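You operate a simulated robot arm through the tools that you are given. There is no shell and no other tool. Be economical: measure what you need, move in short steps, check, and stop when the job is done.

You are at the controls of a simulated robot arm. One attempt, no reset.

Task
Seat the sonde in the flow cell, couple the white hose end and log a steady reading with water flowing.
Fine: open the feed lever only after both are home; press the green key once the lamp is lit; shut the feed after. Where these are worked on the way, their far stop is far enough and under half their travel is too little: feed lever.

It is judged by the outcome, as a careful person would: the job done as asked, and still so three seconds after it is handed in. It fails if anything else is knocked over, pushed out of place, dropped, spilled or broken.

Robot
A 7-joint arm with a four-finger gripper on a trunk, on a base that drives. Base frame: it is fixed to the floor where the robot stands at the start and does not move with it; the origin is under the middle of the robot, x ahead of it, y to its left, z up; the surface under the hand at the start is at about z = 850. Lengths are in mm, angles in rad, forces in N, time in s.
Its first joint turns from -1.204 to 3.002 rad. Places, roughly: bench meter switch [300, 600, 900]; drain lever [300, 100, 900]; feed lever [300, 400, 900]; input dial [500, 700, 900]; inside of the flow cell [400, 200, 900]; inside of the white cell coupling [400, 300, 900]; range dial [500, 800, 900]; vent lever [300, 200, 900]; yellow key [400, 800, 900]. Payload 3.67 kg.
The TCP is the grasp point between the finger pads, 28 mm short of the fingertips. In the tool frame z runs along the fingers and y along their closing line. The gripper opens to 112 mm. The gripper's body begins 73 mm behind the TCP.
Orientation is told as [roll, pitch, yaw] about the base's x, y, z axes, in that order, counted from this pose: with the fingers straight down and closing along the base's y, the tool's x points along the base's -x, its y along +y and its z along -z.

Tools
- The arm moves only by the tool step_arm. Its argument "commands" is a list of rows, each a list of 7 numbers: the opening, from 0 (shut) to 1 (fully open), then the shift along the tool's x, y, z in mm, then the turn, a rotation vector about the tool's x, y, z in rad. In form: [[claw, tx, ty, tz, wx, wy, wz], ...]. A call has 1 to 10 rows; each row shifts and turns the commanded pose from where the row before left it, along the tool's axes as they then stand. Rows are played at 5 a second. More than 50 mm and 0.15 rad between two rows, or a gripper value outside its range, and nothing of the call is played. Where a pose cannot be reached the arm comes as near as it can. A force on the tool above 60 N (or 10 N above the force at the start of the call, whichever is more), or a blocked arm, ends the call early, and 0.2 s more pass. Each finger halts on what it meets, pressing with about 22 N; the grip force reading is that of the motor and also rises with nothing between the fingers. The clock runs only during rows and for 0.2 s after the last one: add rows that do not move to give the fingers time. It gives the time, the measured TCP pose, the force on the tool (base axes), the opening and the grip force at its end, in the units of the frame above (readings bear some noise), with the torque about the TCP (base axes, N m) and any sound that the robot's microphone picked up.
- Cameras (640 x 400 px; columns grow to the right, rows downward): "scene" is now at [142.7, 30.3, 1370.1]; the picture's right is [0.39, -0.92, -0.00], its down [-0.49, -0.21, -0.85] and it looks along [0.78, 0.33, -0.53] (base axes); focal length 218 px, centre (320, 200). "wrist" rides on the gripper at [60, -18, -104] in the tool frame; the picture's right is [0.29, 0.96, 0.00], its down [-0.80, 0.24, -0.55] and it looks along [-0.53, 0.16, 0.83] (tool axes); focal length 234 px, centre (320, 200). There is no depth. A picture from a camera that has moved, and an enlarged one, comes with that camera's place and axes in the base frame and with its lens. The place of the scene camera against the robot may be out by one fixed shift of up to 18 mm in any direction.
- get_image(camera): a new picture of that camera. No time passes.
- raise_lower(by): slides the trunk up (or, below 0, down) by that many mm; the arm and the scene camera ride with it, the base frame stays. It gives what a move gives, with no picture.
- base_move(legs): drives the robot by 1 to 6 legs, each [ahead, turn to the left] in mm and rad, along the robot's own axes; the way and the turn of a leg run together, so that a leg with both is an arc; at most 1500 mm and 3.142 rad a leg. The arm and the cameras ride along, it lands a little off, and it stops where it bumps. It gives what a move gives.
- aim_head(pan, tilt): turns the head with the scene camera to pan (to the left, within 1.501 rad either way) and tilt (down, from -0.506 to 1.204), counted from straight ahead of the robot. It gives what a move gives.
- inspect(camera, box): a new picture of the part [left, top, right, bottom] of that camera's present view, enlarged. No time passes.
- sign_off(): hands the job in; it is judged then, once.

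Go step by step. Nothing tells you exact positions but the pictures and the camera data: compare them with the known pose of the tool, close in by small moves and look again before you grip or let go. The budget is 120 turns and 78 pictures, counting those below and the enlarged ones. Unless the task says otherwise, let go and move clear before handing in, and close with one line.

The tools are called after ">>>" by a JSON object that holds its "name" and its "arguments". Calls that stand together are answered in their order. step_arm: Moves the arm, as the interface text tells. Its arguments: {"type":"object","properties":{"commands":{"type":"array"}},"required":["commands"]} The other tools are called the same way: raise_lower (by) slides the trunk up or down; base_move (legs) drives the base; aim_head (pan, tilt) turns the head that bears the scene camera; get_image (camera) takes a picture; inspect (camera, box) takes an enlarged picture of a part of a camera's view; sign_off () hands the job in.

At the start:

```text
clock: 0.0
ee_pos: [541.4, 332.8, 1279.3]
tool_rot: [0.0, 0.0, 0.0]
force: [0.1, 0.0, -0.6]
wrist_torque: [0.02, -0.01, -0.01]
grip_width: 112.0
finger_force: 0.1
trunk travel left (down, up): [-500.0, 340.0]
robot x, y, heading: [-1.2, -0.7, -0.002]
head pan, tilt: [0.401, 0.555]
```

scene: 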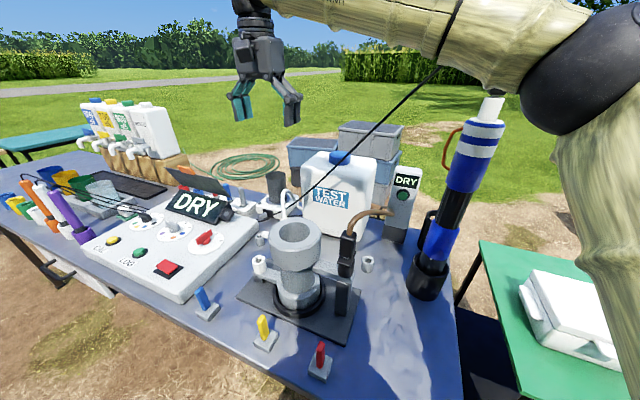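
wrist: 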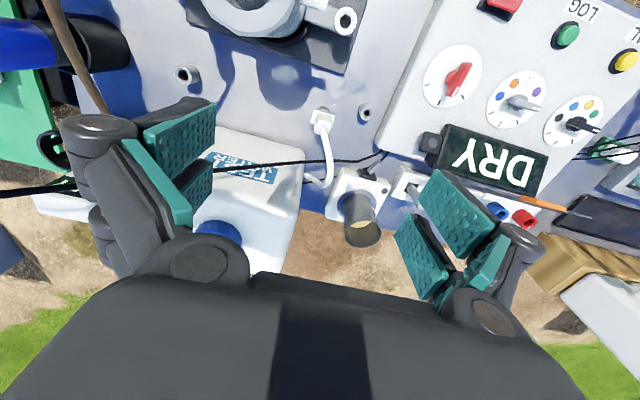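

I see a bench with a flow cell, a meter, levers, a tall blue/white object (probably the sonde in a stand), and a white hose end. I'll enlarge the pictures to identify them.

>>> {"name": "inspect", "arguments": {"camera": "scene", "box": [220, 180, 420, 390]}}

>>> {"name": "inspect", "arguments": {"camera": "scene", "box": [370, 80, 530, 310]}}

>>> {"name": "inspect", "arguments": {"camera": "scene", "box": [0, 150, 260, 310]}}

>>> {"name": "inspect", "arguments": {"camera": "wrist", "box": [160, 0, 420, 240]}}

```text
1.90 times, centred on (320, 285) of scene
camera zoom: at [142.7, 30.3, 1370.1], right [0.39, -0.92, 0.0], down [-0.49, -0.21, -0.85], along [0.78, 0.33, -0.53], focal length 416 px, centre (320, 38)
```

zoom: 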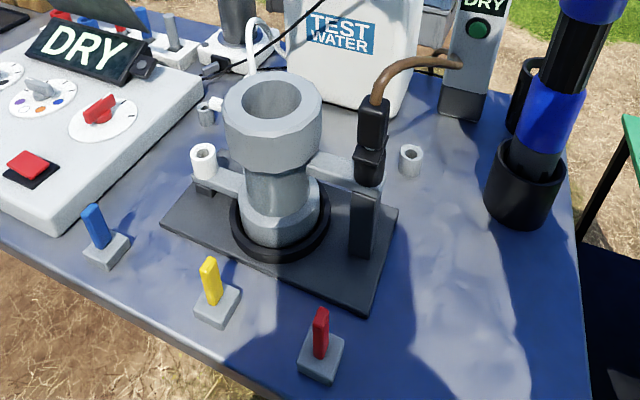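

```text
1.74 times, centred on (450, 195) of scene
camera zoom: at [142.7, 30.3, 1370.1], right [0.39, -0.92, 0.0], down [-0.49, -0.21, -0.85], along [0.78, 0.33, -0.53], focal length 380 px, centre (94, 209)
```

zoom: 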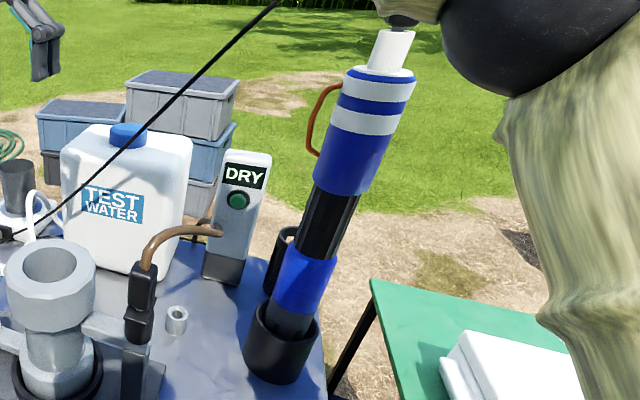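

```text
2.46 times, centred on (130, 230) of scene
camera zoom: at [142.7, 30.3, 1370.1], right [0.39, -0.92, 0.0], down [-0.49, -0.21, -0.85], along [0.78, 0.33, -0.53], focal length 537 px, centre (788, 126)
```

zoom: 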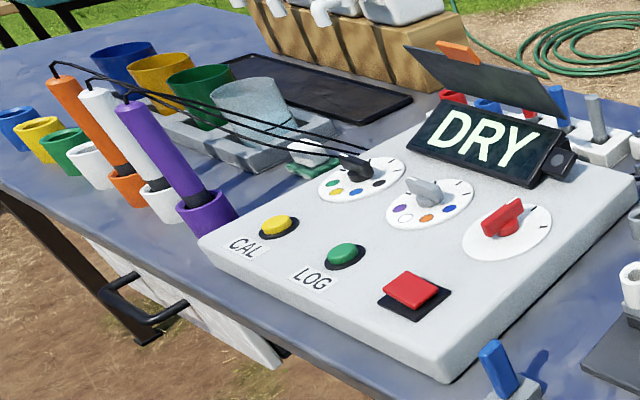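

```text
1.67 times, centred on (290, 120) of wrist
camera zoom: at [482.5, 314.4, 1383.2], right [-0.29, 0.96, 0.0], down [0.8, 0.24, 0.55], along [0.53, 0.16, -0.83], focal length 390 px, centre (370, 333)
```

zoom: 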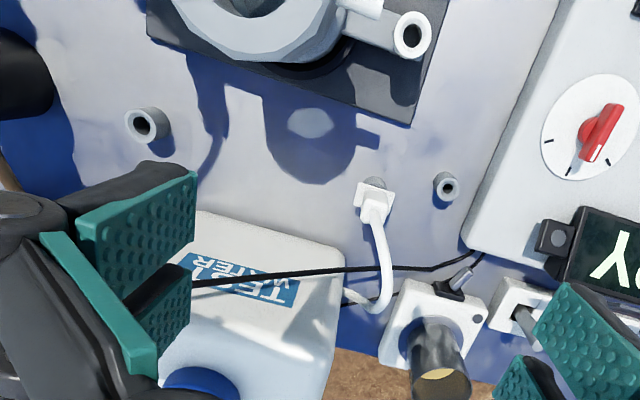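

The sonde looks like the tall blue/white body standing in a black holder near (590, -85). I'll look around with the head to confirm this and to work out the meters and hoses.

>>> {"name": "aim_head", "arguments": {"pan": 0.0, "tilt": 0.45}}

>>> {"name": "get_image", "arguments": {"camera": "scene"}}

>>> {"name": "inspect", "arguments": {"camera": "scene", "box": [180, 40, 440, 370]}}

>>> {"name": "aim_head", "arguments": {"pan": 0.75, "tilt": 0.6}}

>>> {"name": "get_image", "arguments": {"camera": "scene"}}

```text
clock: 0.9
ee_pos: [541.5, 334.2, 1279.2]
tool_rot: [0.0, 0.0, -0.001]
force: [0.1, 0.5, -0.2]
wrist_torque: [-0.03, 0.02, -0.01]
grip_width: 112.2
finger_force: 0.1
trunk travel left (down, up): [-500.0, 340.0]
robot x, y, heading: [-2.4, -0.9, -0.01]
head pan, tilt: [0.0, 0.45]
```

```text
71 pictures are left
camera scene: at [152.2, -4.7, 1379.6], right [0.0, -1.0, 0.0], down [-0.44, 0.0, -0.9], along [0.9, 0.0, -0.44], focal length 218 px, centre (320, 200)
```

scene: 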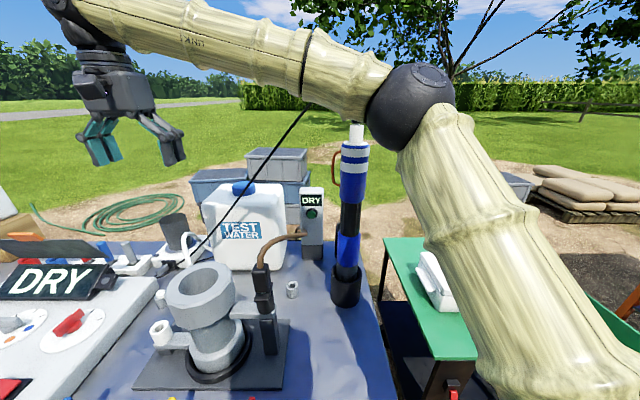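

```text
1.21 times, centred on (310, 205) of scene
camera zoom: at [152.2, -4.7, 1379.6], right [0.0, -1.0, 0.0], down [-0.44, 0.0, -0.9], along [0.9, 0.0, -0.44], focal length 265 px, centre (332, 194)
```

zoom: 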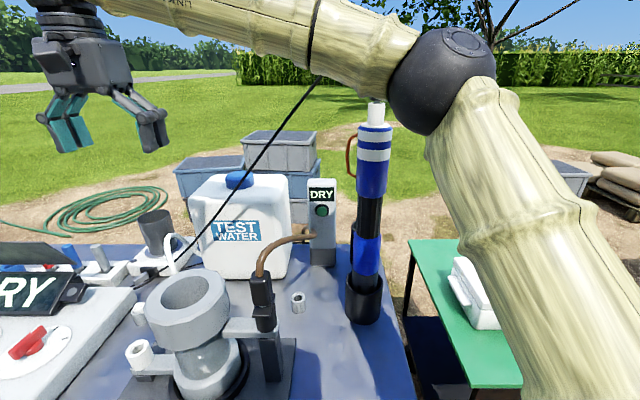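

```text
clock: 2.0
ee_pos: [541.6, 332.5, 1278.7]
tool_rot: [0.0, 0.0, -0.001]
force: [0.6, 0.0, -0.6]
wrist_torque: [0.04, -0.03, 0.01]
grip_width: 112.4
finger_force: 0.1
trunk travel left (down, up): [-500.0, 340.0]
robot x, y, heading: [-0.9, -1.3, -0.003]
head pan, tilt: [0.75, 0.6]
```

```text
69 pictures are left
camera scene: at [124.9, 55.5, 1366.1], right [0.68, -0.73, 0.0], down [-0.41, -0.38, -0.83], along [0.6, 0.56, -0.56], focal length 218 px, centre (320, 200)
```

scene: 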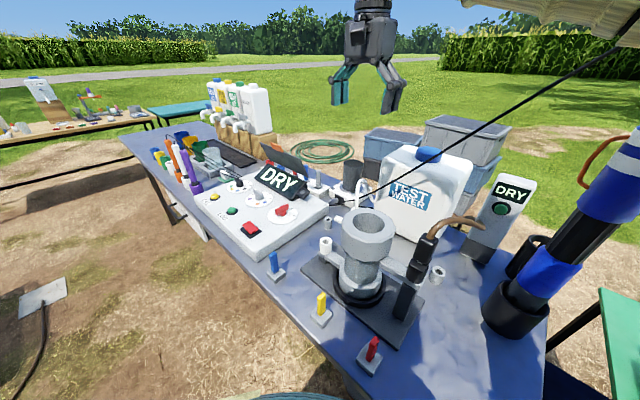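

Levers: blue at (319, 403) is the feed, yellow the vent and red the drain. Next I'll check both DRY displays and see where the sonde cable goes.

>>> {"name": "inspect", "arguments": {"camera": "scene", "box": [195, 140, 345, 260]}}

>>> {"name": "inspect", "arguments": {"camera": "scene", "box": [300, 160, 420, 260]}}

>>> {"name": "inspect", "arguments": {"camera": "scene", "box": [380, 150, 560, 290]}}

```text
3.33 times, centred on (270, 200) of scene
camera zoom: at [124.9, 55.5, 1366.1], right [0.68, -0.73, 0.0], down [-0.41, -0.38, -0.83], along [0.6, 0.56, -0.56], focal length 728 px, centre (487, 200)
```

zoom: 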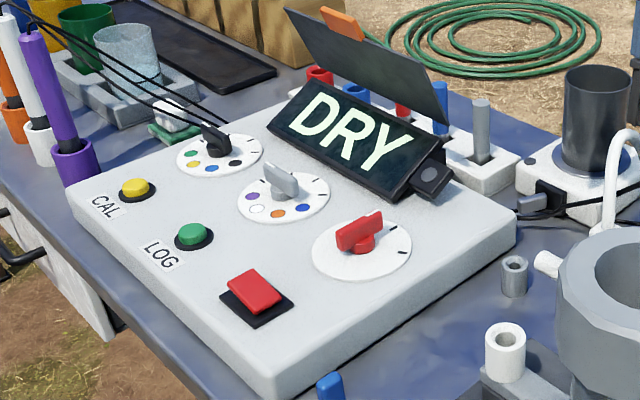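

```text
4.00 times, centred on (360, 210) of scene
camera zoom: at [124.9, 55.5, 1366.1], right [0.68, -0.73, 0.0], down [-0.41, -0.38, -0.83], along [0.6, 0.56, -0.56], focal length 873 px, centre (160, 160)
```

zoom: 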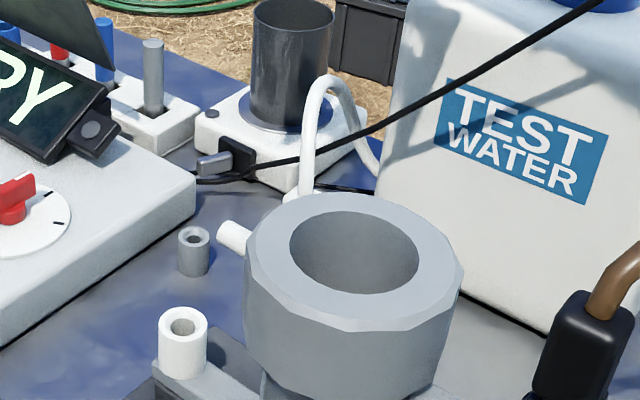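

```text
2.86 times, centred on (470, 220) of scene
camera zoom: at [124.9, 55.5, 1366.1], right [0.68, -0.73, 0.0], down [-0.41, -0.38, -0.83], along [0.6, 0.56, -0.56], focal length 624 px, centre (-109, 143)
```

zoom: 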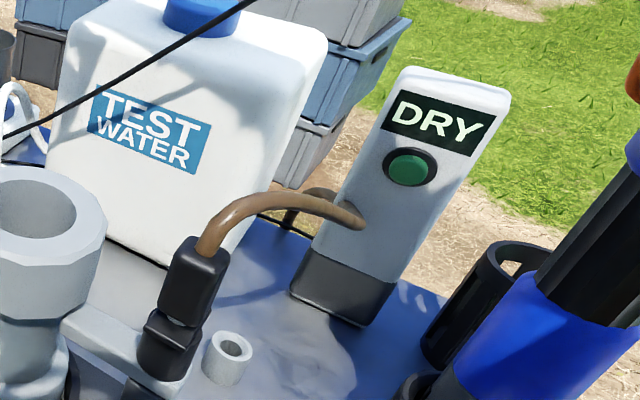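

The bench meter has a dark round lamp beside its display and a green LOG key. I'll check the dials through the wrist camera.

>>> {"name": "inspect", "arguments": {"camera": "wrist", "box": [400, 0, 640, 210]}}

```text
1.90 times, centred on (520, 105) of wrist
camera zoom: at [482.5, 314.4, 1383.2], right [-0.29, 0.96, 0.0], down [0.8, 0.24, 0.55], along [0.53, 0.16, -0.83], focal length 446 px, centre (-61, 381)
```

zoom: 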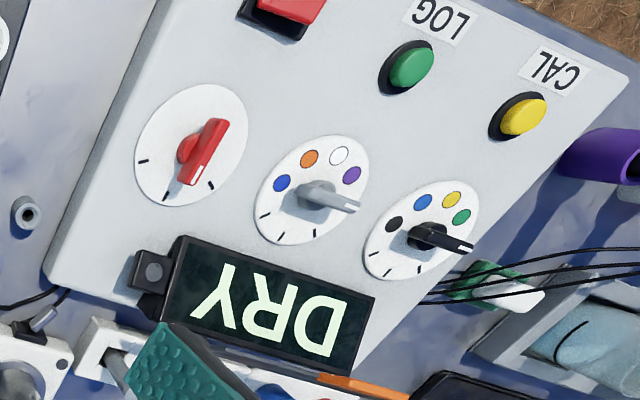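

The layout is clear: the bench meter has the LOG key and lamp, and the dials look like distractors. I'll lower the arm towards the parked white hose end for a close wrist view.

>>> {"name": "step_arm", "arguments": {"commands": [[1, 0, 0, 50, 0, 0, 0], [1, 0, 0, 50, 0, 0, 0], [1, 0, 0, 50, 0, 0, 0], [1, 0, 0, 50, 0, 0, 0], [1, 0, 0, 30, 0, 0, 0]]}}

>>> {"name": "get_image", "arguments": {"camera": "wrist"}}

>>> {"name": "get_image", "arguments": {"camera": "scene"}}

```text
clock: 3.2
ee_pos: [542.5, 333.9, 1047.7]
tool_rot: [0.003, 0.001, 0.0]
force: [0.2, 0.2, -0.6]
wrist_torque: [0.01, 0.01, 0.0]
grip_width: 111.9
finger_force: 0.1
trunk travel left (down, up): [-500.0, 340.0]
robot x, y, heading: [-2.0, 1.3, 0.0]
head pan, tilt: [0.75, 0.6]
```

```text
64 pictures are left
camera wrist: at [482.6, 315.3, 1152.3], right [-0.29, 0.96, 0.0], down [0.8, 0.24, 0.55], along [0.53, 0.16, -0.83], focal length 234 px, centre (320, 200)
```

wrist: 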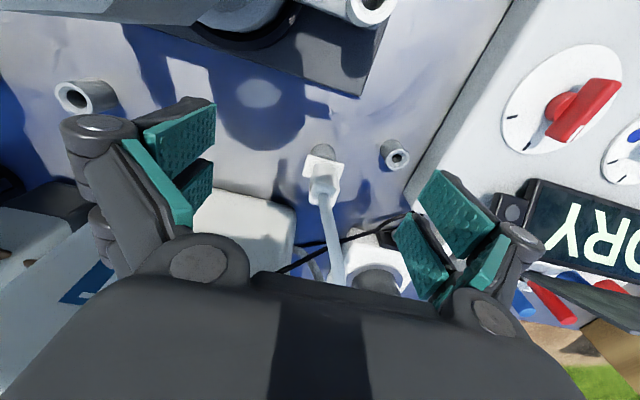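

```text
63 pictures are left
camera scene: at [125.2, 55.5, 1366.1], right [0.68, -0.73, 0.0], down [-0.41, -0.39, -0.82], along [0.6, 0.56, -0.57], focal length 218 px, centre (320, 200)
```

scene: 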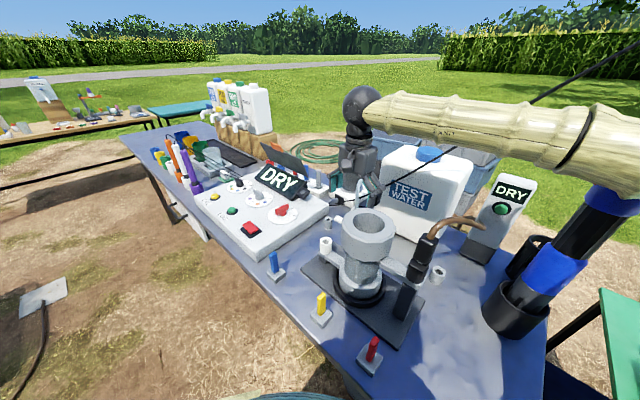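

>>> {"name": "inspect", "arguments": {"camera": "wrist", "box": [260, 110, 420, 290]}}

>>> {"name": "inspect", "arguments": {"camera": "wrist", "box": [220, 0, 440, 120]}}

```text
2.22 times, centred on (340, 200) of wrist
camera zoom: at [482.6, 315.3, 1152.3], right [-0.29, 0.96, 0.0], down [0.8, 0.24, 0.55], along [0.53, 0.16, -0.83], focal length 520 px, centre (276, 200)
```

zoom: 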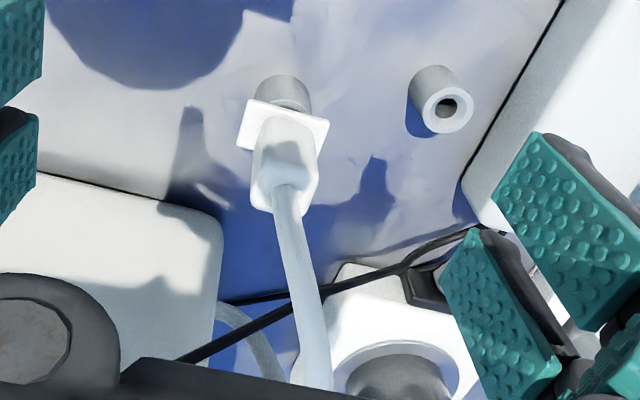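

```text
2.91 times, centred on (330, 60) of wrist
camera zoom: at [482.6, 315.3, 1152.3], right [-0.29, 0.96, 0.0], down [0.8, 0.24, 0.55], along [0.53, 0.16, -0.83], focal length 681 px, centre (291, 607)
```

zoom: 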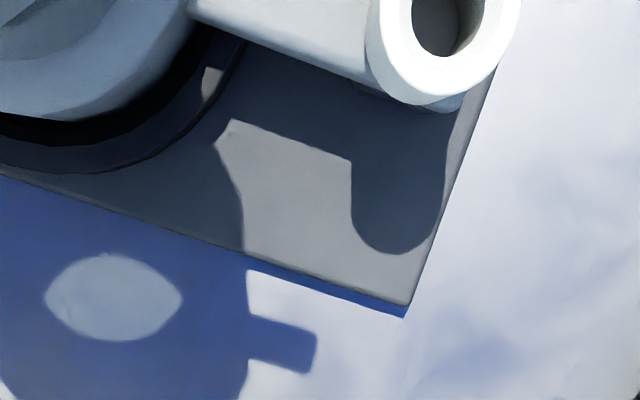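

The white plug stands on a grey stub at about (600, 355), with its body at z 892–955 and the hose leaving the top. I'll take it with a hand tilted about 45° so the hose clears the palm, so I tilt first.

>>> {"name": "step_arm", "arguments": {"commands": [[0.65, 0, 4, 0, 0, -0.15, 0], [0.65, 0, 4, 0, 0, -0.15, 0], [0.65, 0, 4, 0, 0, -0.15, 0], [0.65, 0, 4, 0, 0, -0.15, 0], [0.65, 0, 5, 0, 0, -0.15, 0], [0.65, 28, 0, 33, 0, 0, 0]]}}

>>> {"name": "get_image", "arguments": {"camera": "wrist"}}

```text
clock: 4.6
ee_pos: [546.6, 355.8, 1005.2]
tool_rot: [0.0, -0.751, -0.002]
force: [1.2, -0.4, -0.1]
wrist_torque: [-0.02, 0.02, 0.0]
grip_width: 72.4
finger_force: 0.1
trunk travel left (down, up): [-500.0, 340.0]
robot x, y, heading: [1.7, 3.1, 0.001]
head pan, tilt: [0.75, 0.6]
```

```text
60 pictures are left
camera wrist: at [432.0, 336.6, 1040.3], right [-0.21, 0.96, -0.2], down [0.21, 0.24, 0.95], along [0.96, 0.16, -0.25], focal length 234 px, centre (320, 200)
```

wrist: 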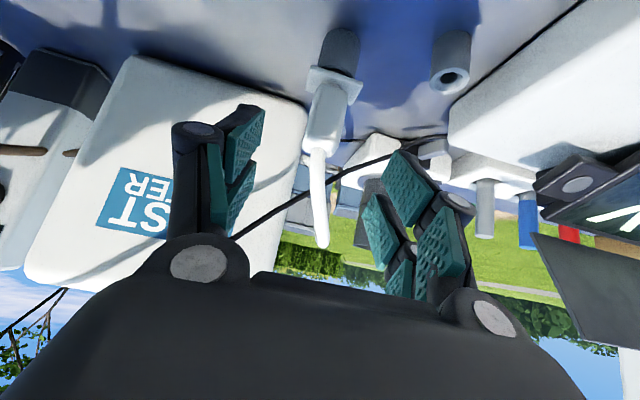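

Plug axis confirmed near (602, 356), with the flange at z 890 and the top at 957. I'm approaching along the tilted fingers.

>>> {"name": "step_arm", "arguments": {"commands": [[0.65, 10.6, 0, 0, 0, 0, 0], [0.65, 0, 0, 31, 0, 0, 0], [0.65, 0, 0, 31, 0, 0, 0], [0.65, 0, 0, 30.7, 0, 0, 0]]}}

>>> {"name": "get_image", "arguments": {"camera": "wrist"}}

```text
clock: 5.6
ee_pos: [602.1, 355.9, 931.0]
tool_rot: [0.001, -0.751, -0.002]
force: [0.5, 0.3, -0.2]
wrist_torque: [0.0, -0.01, 0.03]
grip_width: 72.9
finger_force: 0.1
trunk travel left (down, up): [-500.0, 340.0]
robot x, y, heading: [2.0, -2.3, -0.003]
head pan, tilt: [0.75, 0.6]
```

```text
59 pictures are left
camera wrist: at [487.1, 336.4, 966.5], right [-0.21, 0.96, -0.2], down [0.21, 0.24, 0.95], along [0.96, 0.16, -0.25], focal length 234 px, centre (320, 200)
```

wrist: 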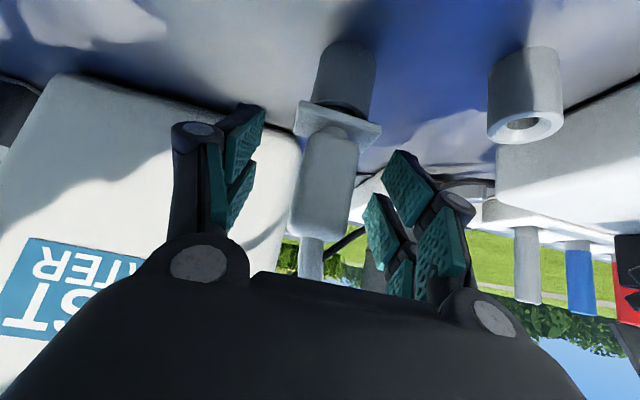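

The plug sits between the pads, slightly nearer than I estimated. I'll back off a little and close.

>>> {"name": "step_arm", "arguments": {"commands": [[0.65, 4, 0.7, -4, 0, 0, 0], [0.0, 0, 0, 0, 0, 0, 0], [0.0, 0, 0, 0, 0, 0, 0], [0.0, 0, 0, 0, 0, 0, 0]]}}

>>> {"name": "get_image", "arguments": {"camera": "wrist"}}

```text
clock: 6.6
ee_pos: [594.8, 354.8, 931.3]
tool_rot: [-0.001, -0.751, 0.0]
force: [0.3, 0.3, 0.5]
wrist_torque: [-0.01, -0.01, -0.01]
grip_width: 45.0
finger_force: 21.5
trunk travel left (down, up): [-500.0, 340.0]
robot x, y, heading: [-0.8, -1.0, -0.001]
head pan, tilt: [0.75, 0.6]
```

```text
58 pictures are left
camera wrist: at [480.3, 336.7, 967.1], right [-0.21, 0.96, -0.2], down [0.21, 0.24, 0.95], along [0.96, 0.16, -0.25], focal length 234 px, centre (320, 200)
```

wrist: 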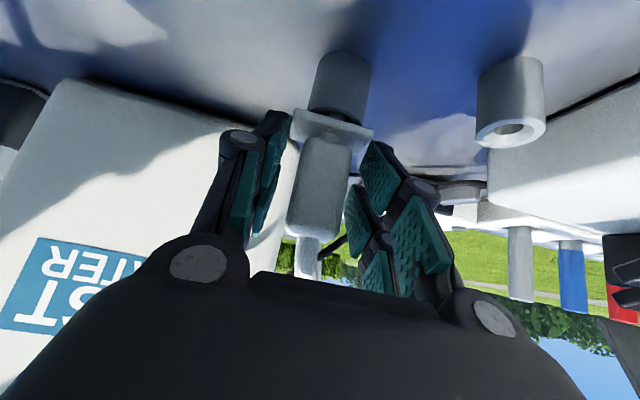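

The fingertips caught the 45 mm flange rather than the body. I'll reopen, go up 14 mm and grip the body.

>>> {"name": "step_arm", "arguments": {"commands": [[0.65, 0, 0, 0, 0, 0, 0], [0.65, -9.5, 0, -10.2, 0, 0, 0], [0.0, 0, 0, 0, 0, 0, 0], [0.0, 0, 0, 0, 0, 0, 0], [0.0, 0, 0, 0, 0, 0, 0]]}}

>>> {"name": "get_image", "arguments": {"camera": "wrist"}}

```text
clock: 7.8
ee_pos: [594.1, 355.6, 945.8]
tool_rot: [0.0, -0.749, -0.004]
force: [-0.3, 0.0, -0.4]
wrist_torque: [-0.01, -0.01, 0.01]
grip_width: 27.4
finger_force: 21.4
trunk travel left (down, up): [-500.0, 340.0]
robot x, y, heading: [-2.8, -3.5, -0.0]
head pan, tilt: [0.75, 0.6]
```

```text
57 pictures are left
camera wrist: at [479.7, 336.6, 981.4], right [-0.21, 0.96, -0.2], down [0.21, 0.24, 0.95], along [0.96, 0.16, -0.25], focal length 234 px, centre (320, 200)
```

wrist: 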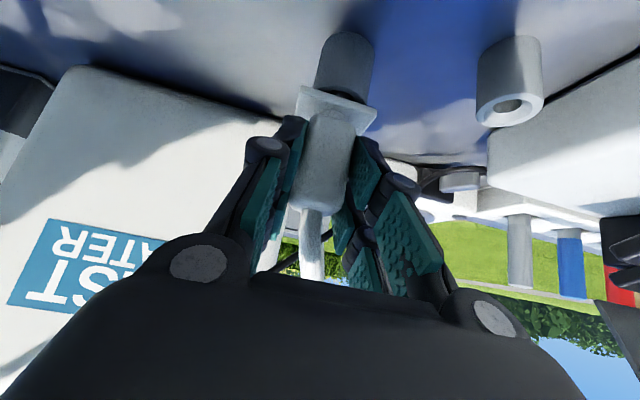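

The plug is gripped on the body at 27 mm. I'm lifting straight up slowly.

>>> {"name": "step_arm", "arguments": {"commands": [[0, -6.8, 0, -7.3, 0, 0, 0], [0, -6.8, 0, -7.3, 0, 0, 0], [0, -6.8, 0, -7.3, 0, 0, 0], [0, -6.8, 0, -7.3, 0, 0, 0]]}}

>>> {"name": "get_image", "arguments": {"camera": "wrist"}}

```text
clock: 8.8
ee_pos: [593.8, 355.5, 985.2]
tool_rot: [0.002, -0.751, -0.002]
force: [0.4, -0.4, -0.3]
wrist_torque: [0.01, 0.02, 0.01]
grip_width: 27.5
finger_force: 22.7
trunk travel left (down, up): [-500.0, 340.0]
robot x, y, heading: [3.6, -2.3, 0.001]
head pan, tilt: [0.75, 0.6]
```

```text
56 pictures are left
camera wrist: at [479.7, 336.6, 1020.5], right [-0.21, 0.96, -0.2], down [0.21, 0.24, 0.95], along [0.96, 0.16, -0.25], focal length 234 px, centre (320, 200)
```

wrist: 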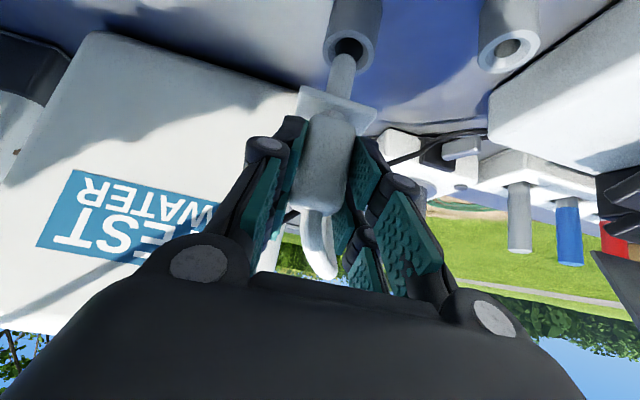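

Free of friction, but the spigot is long. I'll lift another 65 mm and check before carrying it across.

>>> {"name": "step_arm", "arguments": {"commands": [[0, -10.9, 0, -11.7, 0, 0, 0], [0, -10.9, 0, -11.7, 0, 0, 0], [0, -10.9, 0, -11.7, 0, 0, 0], [0, -11.6, 0, -12.5, 0, 0, 0]]}}

>>> {"name": "get_image", "arguments": {"camera": "wrist"}}

>>> {"name": "inspect", "arguments": {"camera": "scene", "box": [290, 120, 470, 310]}}

```text
clock: 9.8
ee_pos: [593.2, 355.5, 1050.0]
tool_rot: [0.003, -0.75, -0.002]
force: [0.0, -1.1, 0.4]
wrist_torque: [0.02, 0.01, 0.03]
grip_width: 27.6
finger_force: 21.6
trunk travel left (down, up): [-500.0, 340.0]
robot x, y, heading: [-0.1, 0.1, 0.0]
head pan, tilt: [0.75, 0.6]
```

```text
55 pictures are left
camera wrist: at [479.3, 336.2, 1086.0], right [-0.21, 0.96, -0.2], down [0.21, 0.24, 0.95], along [0.96, 0.16, -0.25], focal length 234 px, centre (320, 200)
```

wrist: 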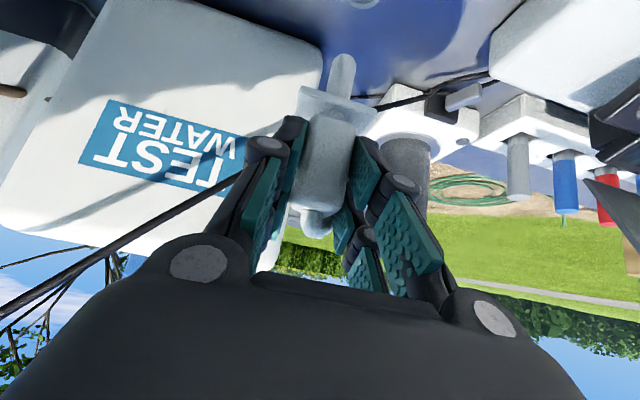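

```text
2.11 times, centred on (380, 215) of scene
camera zoom: at [124.7, 55.4, 1366.1], right [0.68, -0.73, 0.0], down [-0.41, -0.39, -0.83], along [0.6, 0.56, -0.56], focal length 460 px, centre (194, 168)
```

zoom: 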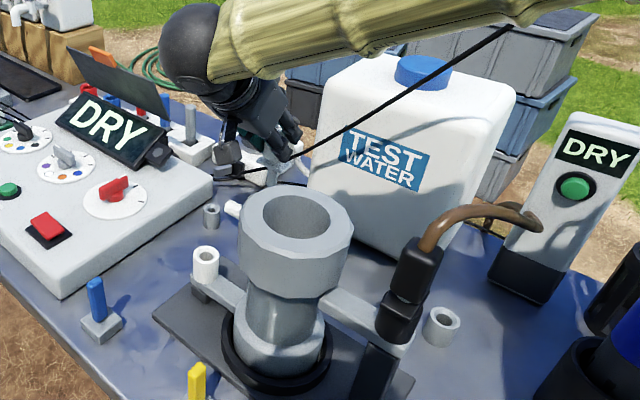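

The plug with its long spigot is clear. I'll carry it towards the white cup of the cell, stopping a little short so the wrist camera sees the cup.

>>> {"name": "step_arm", "arguments": {"commands": [[0, 26, -2, -24.3, 0, 0, 0], [0, 26, -2, -24.3, 0, 0, 0], [0, 26, -2, -24.3, 0, 0, 0], [0, 26, -2, -24.3, 0, 0, 0], [0, 26, -2, -24.3, 0, 0, 0]]}}

>>> {"name": "get_image", "arguments": {"camera": "wrist"}}

>>> {"name": "get_image", "arguments": {"camera": "scene"}}

```text
clock: 11.0
ee_pos: [415.0, 344.2, 1049.4]
tool_rot: [-0.001, -0.749, -0.002]
force: [-0.5, -0.1, -0.7]
wrist_torque: [0.0, 0.0, 0.0]
grip_width: 27.6
finger_force: 22.6
trunk travel left (down, up): [-500.0, 340.0]
robot x, y, heading: [0.3, -1.6, 0.0]
head pan, tilt: [0.75, 0.6]
```

```text
53 pictures are left
camera wrist: at [300.7, 326.7, 1085.5], right [-0.21, 0.96, -0.2], down [0.21, 0.24, 0.95], along [0.96, 0.16, -0.25], focal length 234 px, centre (320, 200)
```

wrist: 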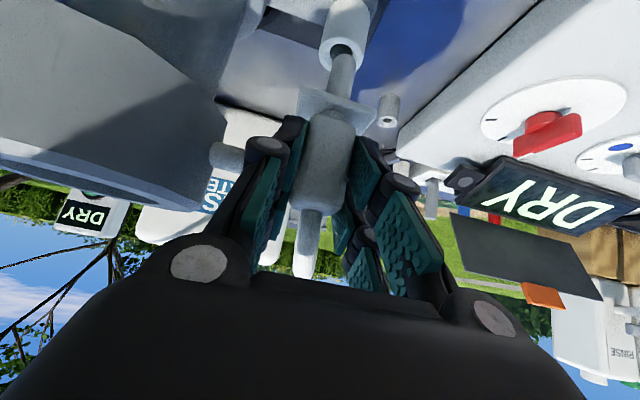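

```text
52 pictures are left
camera scene: at [124.2, 55.8, 1366.2], right [0.68, -0.73, 0.0], down [-0.41, -0.39, -0.83], along [0.6, 0.56, -0.56], focal length 218 px, centre (320, 200)
```

scene: 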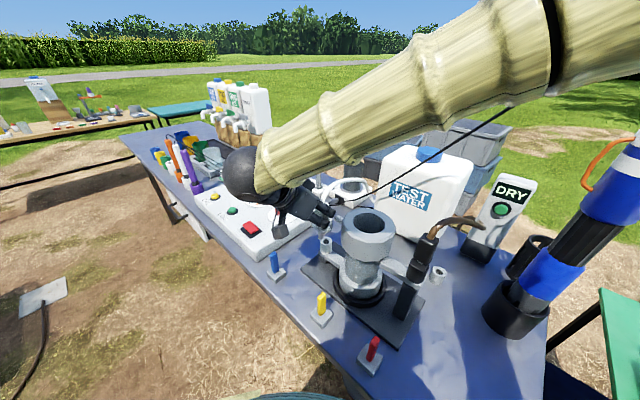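

>>> {"name": "inspect", "arguments": {"camera": "wrist", "box": [260, 0, 430, 130]}}

```text
3.08 times, centred on (345, 65) of wrist
camera zoom: at [300.7, 326.7, 1085.5], right [-0.21, 0.96, -0.2], down [0.21, 0.24, 0.95], along [0.96, 0.16, -0.25], focal length 720 px, centre (243, 615)
```

zoom: 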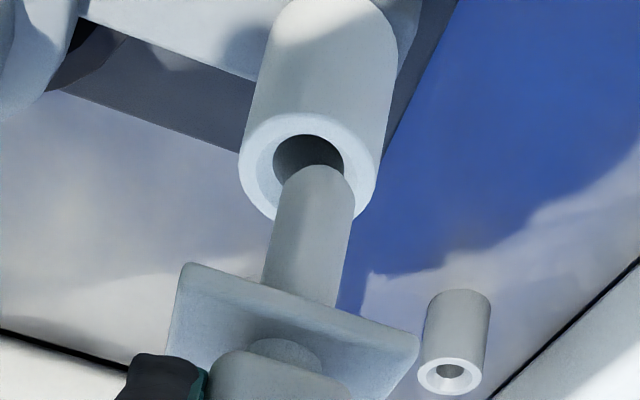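

The cup rim is near (444.5, 343.5, 932), and the spigot tip is about 86 mm below the TCP. I'll bring the tip just above the rim and compare.

>>> {"name": "step_arm", "arguments": {"commands": [[0, -19, 0.7, 17.7, 0, 0, 0], [0, 11.6, 0, 12.4, 0, 0, 0]]}}

>>> {"name": "inspect", "arguments": {"camera": "wrist", "box": [260, 0, 430, 130]}}

>>> {"name": "inspect", "arguments": {"camera": "scene", "box": [290, 190, 390, 290]}}

```text
clock: 11.6
ee_pos: [442.4, 347.5, 1031.9]
tool_rot: [0.0, -0.75, 0.001]
force: [-0.3, 0.1, -0.1]
wrist_torque: [0.0, 0.02, -0.02]
grip_width: 27.4
finger_force: 21.8
trunk travel left (down, up): [-500.0, 340.0]
robot x, y, heading: [-0.4, 0.5, 0.001]
head pan, tilt: [0.75, 0.6]
```

```text
3.08 times, centred on (345, 65) of wrist
camera zoom: at [327.5, 327.7, 1068.4], right [-0.21, 0.96, -0.2], down [0.21, 0.24, 0.95], along [0.96, 0.16, -0.25], focal length 720 px, centre (243, 615)
```

zoom: 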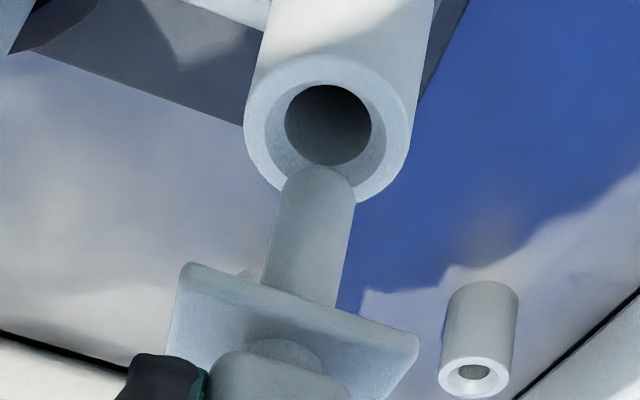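

```text
4.00 times, centred on (340, 240) of scene
camera zoom: at [124.7, 56.2, 1366.1], right [0.68, -0.73, 0.0], down [-0.41, -0.39, -0.82], along [0.6, 0.56, -0.57], focal length 873 px, centre (240, 40)
```

zoom: 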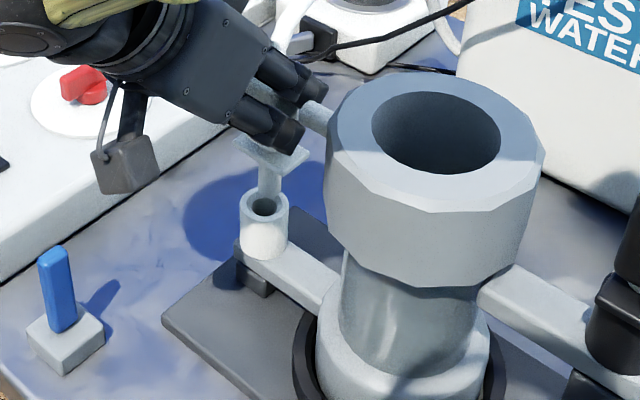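

>>> {"name": "inspect", "arguments": {"camera": "scene", "box": [328, 215, 368, 257]}}

```text
9.52 times, centred on (348, 236) of scene
camera zoom: at [124.7, 56.2, 1366.1], right [0.68, -0.73, 0.0], down [-0.41, -0.39, -0.82], along [0.6, 0.56, -0.57], focal length 2079 px, centre (53, -143)
```

zoom: 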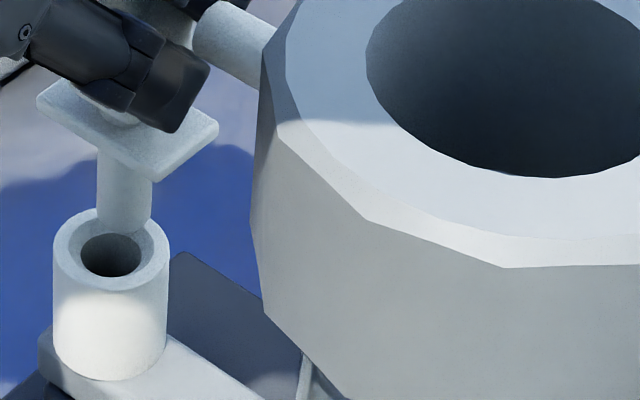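

The tip appears a few mm ahead of the hole and 10–14 mm above the rim. I'll shift back slightly, lower and look again.

>>> {"name": "step_arm", "arguments": {"commands": [[0, 7.7, -0.5, 3.8, 0, 0, 0], [0, 0, 0, 0, 0, 0, 0]]}}

>>> {"name": "inspect", "arguments": {"camera": "scene", "box": [328, 215, 368, 257]}}

>>> {"name": "inspect", "arguments": {"camera": "wrist", "box": [300, 0, 400, 70]}}

```text
clock: 12.2
ee_pos: [439.1, 345.2, 1025.3]
tool_rot: [-0.001, -0.75, -0.002]
force: [0.4, 0.3, -0.6]
wrist_torque: [0.0, 0.02, -0.02]
grip_width: 27.4
finger_force: 22.2
trunk travel left (down, up): [-500.0, 340.0]
robot x, y, heading: [-1.3, -1.1, -0.001]
head pan, tilt: [0.75, 0.6]
```

```text
9.52 times, centred on (348, 236) of scene
camera zoom: at [125.0, 55.4, 1366.0], right [0.68, -0.73, 0.0], down [-0.41, -0.39, -0.83], along [0.6, 0.56, -0.57], focal length 2079 px, centre (53, -143)
```

zoom: 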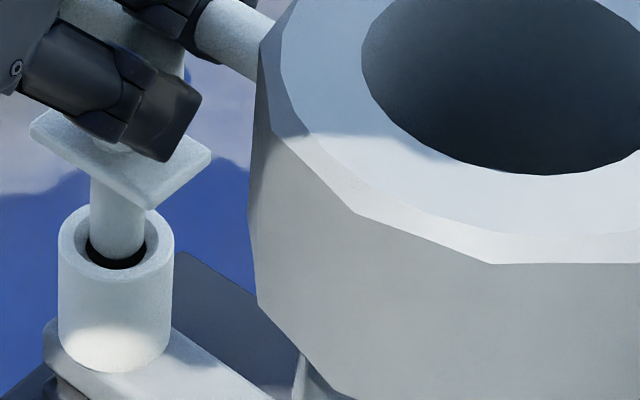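

```text
5.71 times, centred on (350, 35) of wrist
camera zoom: at [324.6, 326.7, 1060.5], right [-0.21, 0.96, -0.2], down [0.21, 0.24, 0.95], along [0.96, 0.16, -0.25], focal length 1338 px, centre (149, 1143)
```

zoom: 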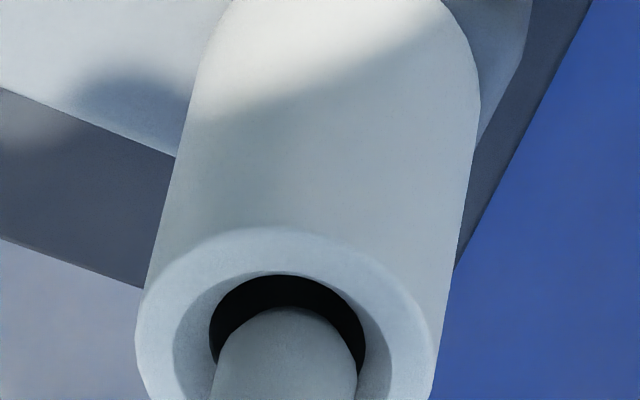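

The spigot is entering the chamfer about 1.5–2 mm forward of centre. I'll correct and lower in small steps, watching the force.

>>> {"name": "step_arm", "arguments": {"commands": [[0, 1.1, -0.5, -1, 0, 0, 0], [0, 2.7, 0, 2.9, 0, 0, 0], [0, 2.7, 0, 2.9, 0, 0, 0], [0, 2.7, 0, 2.9, 0, 0, 0]]}}

>>> {"name": "inspect", "arguments": {"camera": "scene", "box": [328, 215, 368, 257]}}

```text
clock: 13.2
ee_pos: [437.7, 344.6, 1012.4]
tool_rot: [0.001, -0.75, -0.002]
force: [0.3, 0.2, -0.8]
wrist_torque: [-0.02, -0.01, 0.01]
grip_width: 27.4
finger_force: 21.4
trunk travel left (down, up): [-500.0, 340.0]
robot x, y, heading: [0.1, -3.0, 0.004]
head pan, tilt: [0.75, 0.6]
```

```text
9.52 times, centred on (348, 236) of scene
camera zoom: at [124.9, 55.7, 1366.1], right [0.68, -0.73, 0.0], down [-0.41, -0.39, -0.82], along [0.6, 0.56, -0.57], focal length 2079 px, centre (53, -143)
```

zoom: 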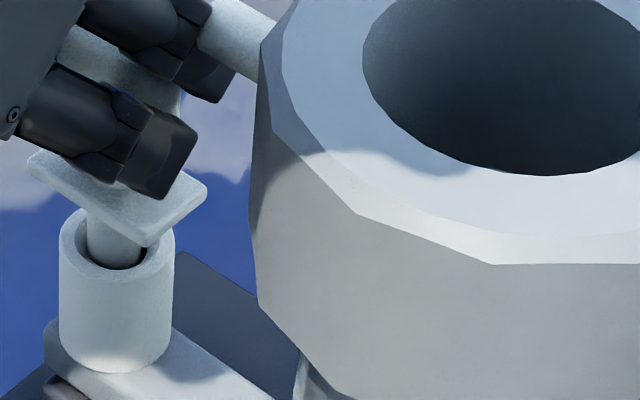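

It is sliding in with no force. I'll lower the remaining distance until it meets the stop.

>>> {"name": "step_arm", "arguments": {"commands": [[0, 2.7, 0, 2.9, 0, 0, 0], [0, 2.7, 0, 2.9, 0, 0, 0], [0, 2.7, 0, 2.9, 0, 0, 0], [0, 2.7, 0, 2.9, 0, 0, 0], [0, 2.7, 0, 2.9, 0, 0, 0], [0, 2, 0, 2.2, 0, 0, 0]]}}

>>> {"name": "inspect", "arguments": {"camera": "scene", "box": [328, 215, 368, 257]}}

```text
clock: 14.6
ee_pos: [436.6, 344.8, 991.3]
tool_rot: [0.003, -0.751, -0.004]
force: [1.1, 2.7, 15.9]
wrist_torque: [0.24, -0.23, 0.0]
grip_width: 27.3
finger_force: 21.9
trunk travel left (down, up): [-500.0, 340.0]
robot x, y, heading: [-2.3, -0.2, -0.004]
head pan, tilt: [0.75, 0.6]
```

```text
9.52 times, centred on (348, 236) of scene
camera zoom: at [124.1, 55.2, 1366.5], right [0.68, -0.73, 0.0], down [-0.41, -0.39, -0.83], along [0.6, 0.56, -0.56], focal length 2079 px, centre (53, -143)
```

zoom: 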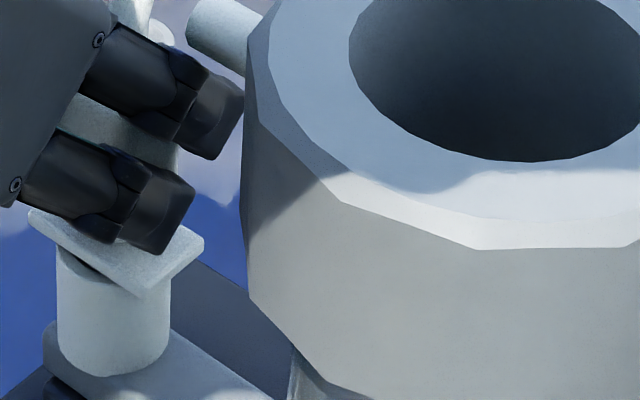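

The flange is almost on the rim and the force is rising. I'll press a little further to make sure it is home.

>>> {"name": "step_arm", "arguments": {"commands": [[0, 1.4, 0, 1.5, 0, 0, 0], [0, 1.4, 0, 1.5, 0, 0, 0], [0, 0, 0, 0, 0, 0, 0]]}}

>>> {"name": "inspect", "arguments": {"camera": "scene", "box": [328, 215, 368, 257]}}

>>> {"name": "inspect", "arguments": {"camera": "wrist", "box": [260, 0, 430, 130]}}

```text
clock: 15.4
ee_pos: [436.9, 344.2, 987.5]
tool_rot: [0.001, -0.749, -0.002]
force: [1.3, 2.4, 22.0]
wrist_torque: [0.12, -0.34, 0.02]
grip_width: 27.8
finger_force: 22.0
trunk travel left (down, up): [-500.0, 340.0]
robot x, y, heading: [0.8, 1.6, -0.003]
head pan, tilt: [0.75, 0.6]
```

```text
9.52 times, centred on (348, 236) of scene
camera zoom: at [123.9, 55.0, 1366.3], right [0.68, -0.73, 0.0], down [-0.41, -0.39, -0.83], along [0.6, 0.56, -0.56], focal length 2079 px, centre (53, -143)
```

zoom: 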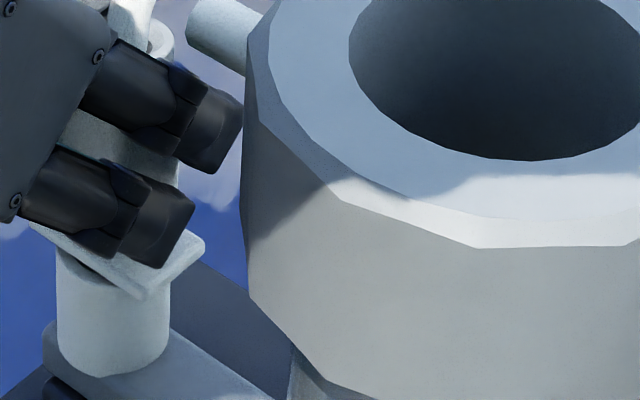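

```text
3.08 times, centred on (345, 65) of wrist
camera zoom: at [322.4, 325.9, 1022.6], right [-0.21, 0.96, -0.2], down [0.2, 0.24, 0.95], along [0.96, 0.16, -0.25], focal length 720 px, centre (243, 615)
```

zoom: 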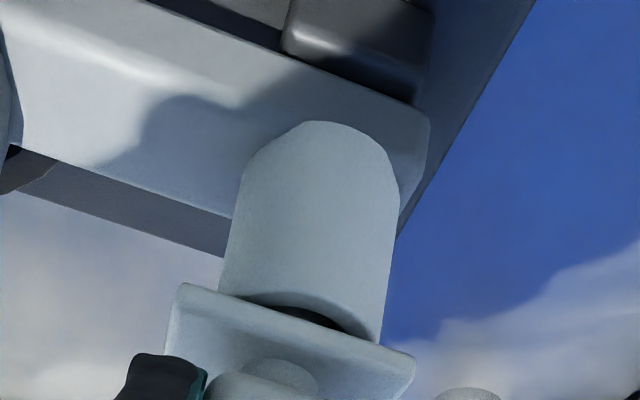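

The hand has slid slightly on the plug and a thin gap remains under the flange. I'll open the fingers and look at how it sits.

>>> {"name": "step_arm", "arguments": {"commands": [[0.5, 0, 0, 0, 0, 0, 0], [0.5, 0, 0, 0, 0, 0, 0], [0.5, -10, 0, -11, 0, 0, 0], [0.5, 0, 0, 0, 0, 0, 0]]}}

>>> {"name": "inspect", "arguments": {"camera": "scene", "box": [328, 215, 368, 257]}}

>>> {"name": "inspect", "arguments": {"camera": "wrist", "box": [260, 0, 430, 130]}}

```text
clock: 16.4
ee_pos: [437.5, 345.6, 999.7]
tool_rot: [-0.001, -0.751, 0.001]
force: [-0.2, -0.6, -0.4]
wrist_torque: [0.04, 0.02, 0.0]
grip_width: 55.9
finger_force: 0.2
trunk travel left (down, up): [-500.0, 340.0]
robot x, y, heading: [-0.1, 0.5, -0.005]
head pan, tilt: [0.75, 0.6]
```

```text
9.52 times, centred on (348, 236) of scene
camera zoom: at [125.0, 55.9, 1366.0], right [0.68, -0.73, 0.0], down [-0.41, -0.39, -0.82], along [0.6, 0.56, -0.57], focal length 2079 px, centre (53, -143)
```

zoom: 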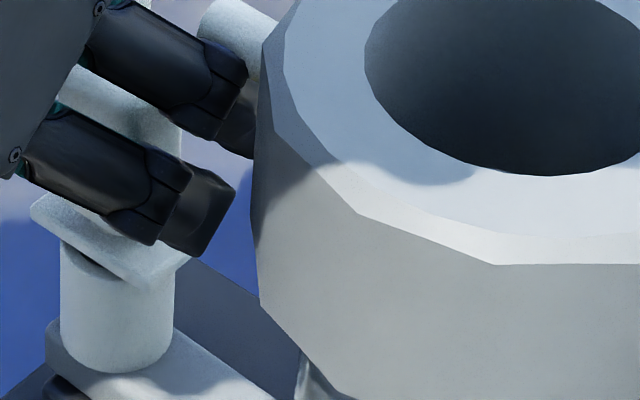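

```text
3.08 times, centred on (345, 65) of wrist
camera zoom: at [323.1, 326.4, 1036.2], right [-0.21, 0.96, -0.2], down [0.21, 0.24, 0.95], along [0.96, 0.16, -0.25], focal length 720 px, centre (243, 615)
```

zoom: 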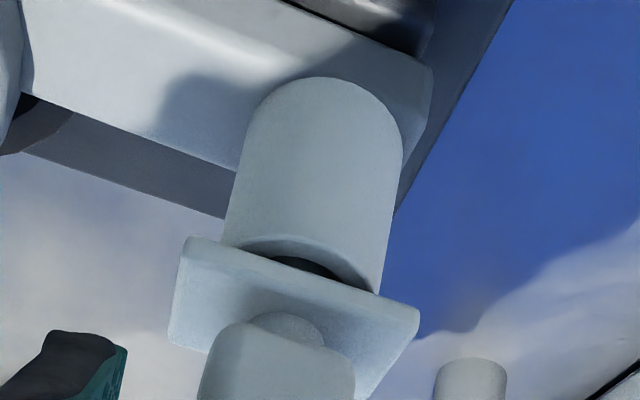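

The flange still stands a few mm off the rim. I'll narrow the fingers around the body and press the flange down with the fingertips.

>>> {"name": "step_arm", "arguments": {"commands": [[0.31, 2.9, -0.8, -2.7, 0, 0, 0], [0.31, 0, 0, 0, 0, 0, 0], [0.31, 6.8, 0, 7.3, 0, 0, 0], [0.31, 6.8, 0, 7.3, 0, 0, 0], [0.31, 2, 0, 2.2, 0, 0, 0]]}}

>>> {"name": "get_image", "arguments": {"camera": "wrist"}}

```text
clock: 17.6
ee_pos: [432.6, 343.8, 978.3]
tool_rot: [0.005, -0.751, -0.003]
force: [-1.8, 2.5, 12.5]
wrist_torque: [0.19, 0.08, 0.05]
grip_width: 35.2
finger_force: 0.0
trunk travel left (down, up): [-500.0, 340.0]
robot x, y, heading: [0.1, -1.5, -0.001]
head pan, tilt: [0.75, 0.6]
```

```text
39 pictures are left
camera wrist: at [318.4, 325.4, 1015.0], right [-0.21, 0.96, -0.19], down [0.2, 0.24, 0.95], along [0.96, 0.16, -0.25], focal length 234 px, centre (320, 200)
```

wrist: 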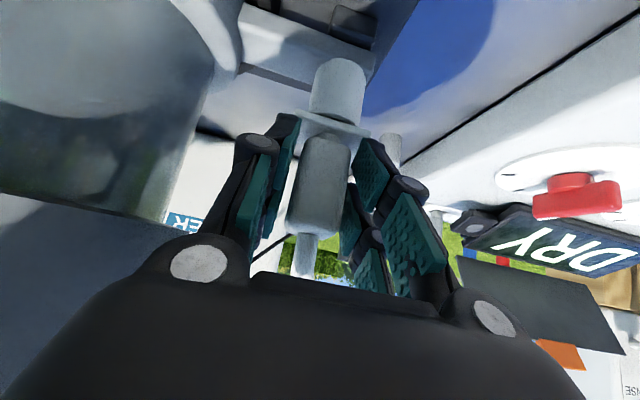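

Tip contact with the flange at 12 N. I'm pressing further in small steps.

>>> {"name": "step_arm", "arguments": {"commands": [[0.31, 1.4, 0, 1.5, 0, 0, 0], [0.31, 1.4, 0, 1.5, 0, 0, 0], [0.31, 1.4, 0, 1.5, 0, 0, 0], [0.31, 0, 0, 0, 0, 0, 0]]}}

>>> {"name": "inspect", "arguments": {"camera": "wrist", "box": [260, 20, 430, 150]}}

```text
clock: 18.6
ee_pos: [430.8, 344.0, 974.6]
tool_rot: [0.008, -0.756, -0.006]
force: [-5.2, 4.1, 58.1]
wrist_torque: [0.48, 0.14, 0.17]
grip_width: 35.7
finger_force: 1.3
trunk travel left (down, up): [-500.0, 340.0]
robot x, y, heading: [3.3, -4.0, 0.001]
head pan, tilt: [0.75, 0.6]
```

```text
3.08 times, centred on (345, 85) of wrist
camera zoom: at [317.2, 324.6, 1010.8], right [-0.21, 0.96, -0.19], down [0.2, 0.24, 0.95], along [0.96, 0.16, -0.24], focal length 720 px, centre (243, 554)
```

zoom: 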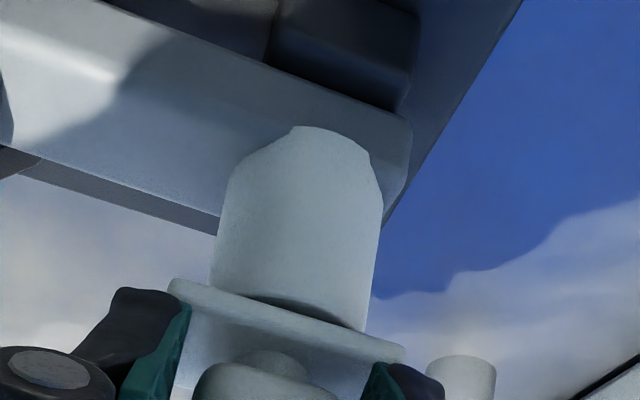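

A hard stop at 58 N with the gap now closed, so the hose end is home. I'll ease off, open and retreat along the fingers.

>>> {"name": "step_arm", "arguments": {"commands": [[0.31, -4, 0, -4.4, 0, 0, 0], [0.55, 0, 0, 0, 0, 0, 0], [0.55, 0, 0, -30, 0, 0, 0], [0.55, 0, 0, -45, 0, 0, 0], [0.55, 0, 0, -45, 0, 0, 0], [0.55, -30, 0, -33, 0, 0, 0]]}}

>>> {"name": "get_image", "arguments": {"camera": "wrist"}}

>>> {"name": "aim_head", "arguments": {"pan": 0.3, "tilt": 0.55}}

>>> {"name": "get_image", "arguments": {"camera": "scene"}}

```text
clock: 20.0
ee_pos: [350.1, 343.6, 1109.5]
tool_rot: [0.0, -0.751, -0.002]
force: [-0.6, -0.6, 0.3]
wrist_torque: [0.02, 0.01, -0.02]
grip_width: 61.8
finger_force: 0.1
trunk travel left (down, up): [-500.0, 340.0]
robot x, y, heading: [-2.8, 1.7, 0.0]
head pan, tilt: [0.75, 0.6]
```

```text
37 pictures are left
camera wrist: at [236.4, 324.2, 1146.5], right [-0.21, 0.96, -0.2], down [0.21, 0.24, 0.95], along [0.96, 0.16, -0.25], focal length 234 px, centre (320, 200)
```

wrist: 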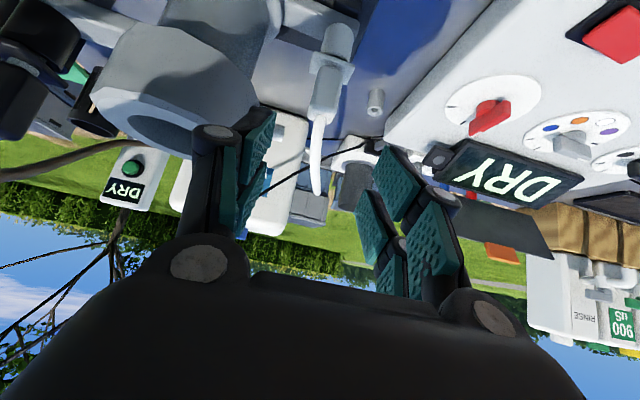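

```text
clock: 20.9
ee_pos: [350.4, 344.8, 1110.1]
tool_rot: [0.0, -0.751, -0.004]
force: [-1.0, 0.2, 0.1]
wrist_torque: [0.02, 0.01, 0.02]
grip_width: 61.5
finger_force: 0.1
trunk travel left (down, up): [-500.0, 340.0]
robot x, y, heading: [0.0, -1.3, -0.003]
head pan, tilt: [0.3, 0.55]
```

```text
36 pictures are left
camera scene: at [145.9, 22.1, 1370.6], right [0.3, -0.95, 0.0], down [-0.5, -0.15, -0.85], along [0.81, 0.25, -0.52], focal length 218 px, centre (320, 200)
```

scene: 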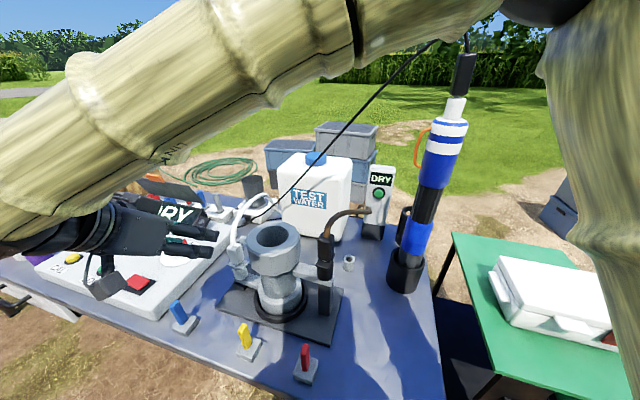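

The hose end is seated and stays put. Next I'll raise the arm, bring the hand level and get a wrist view towards the sonde, which I'll grip just under its head.

>>> {"name": "step_arm", "arguments": {"commands": [[0.8, -38.5, 0, -12, 0, 0, 0], [0.8, -38.5, 0, -12, 0, 0, 0], [0.8, -38.5, 0, -12, 0, 0, 0], [0.8, -38.5, 0, -12, 0, 0, 0], [0.8, 0, -40, 0, 0, -0.137, 0], [0.8, 0, -40, 0, 0, -0.137, 0], [0.8, 0, -40, 0, 0, -0.137, 0], [0.8, 0, -40, 0, 0, -0.137, 0], [0.8, 0, -40, 0, 0, -0.137, 0], [0.8, 0, -40, 0, 0, -0.137, 0]]}}

```text
clock: 23.1
ee_pos: [433.7, 102.9, 1251.8]
tool_rot: [1.968, -1.565, -1.97]
force: [0.0, 0.3, -1.1]
wrist_torque: [-0.02, 0.0, 0.06]
grip_width: 89.6
finger_force: 0.0
trunk travel left (down, up): [-500.0, 340.0]
robot x, y, heading: [-0.9, -0.4, -0.001]
head pan, tilt: [0.3, 0.55]
```

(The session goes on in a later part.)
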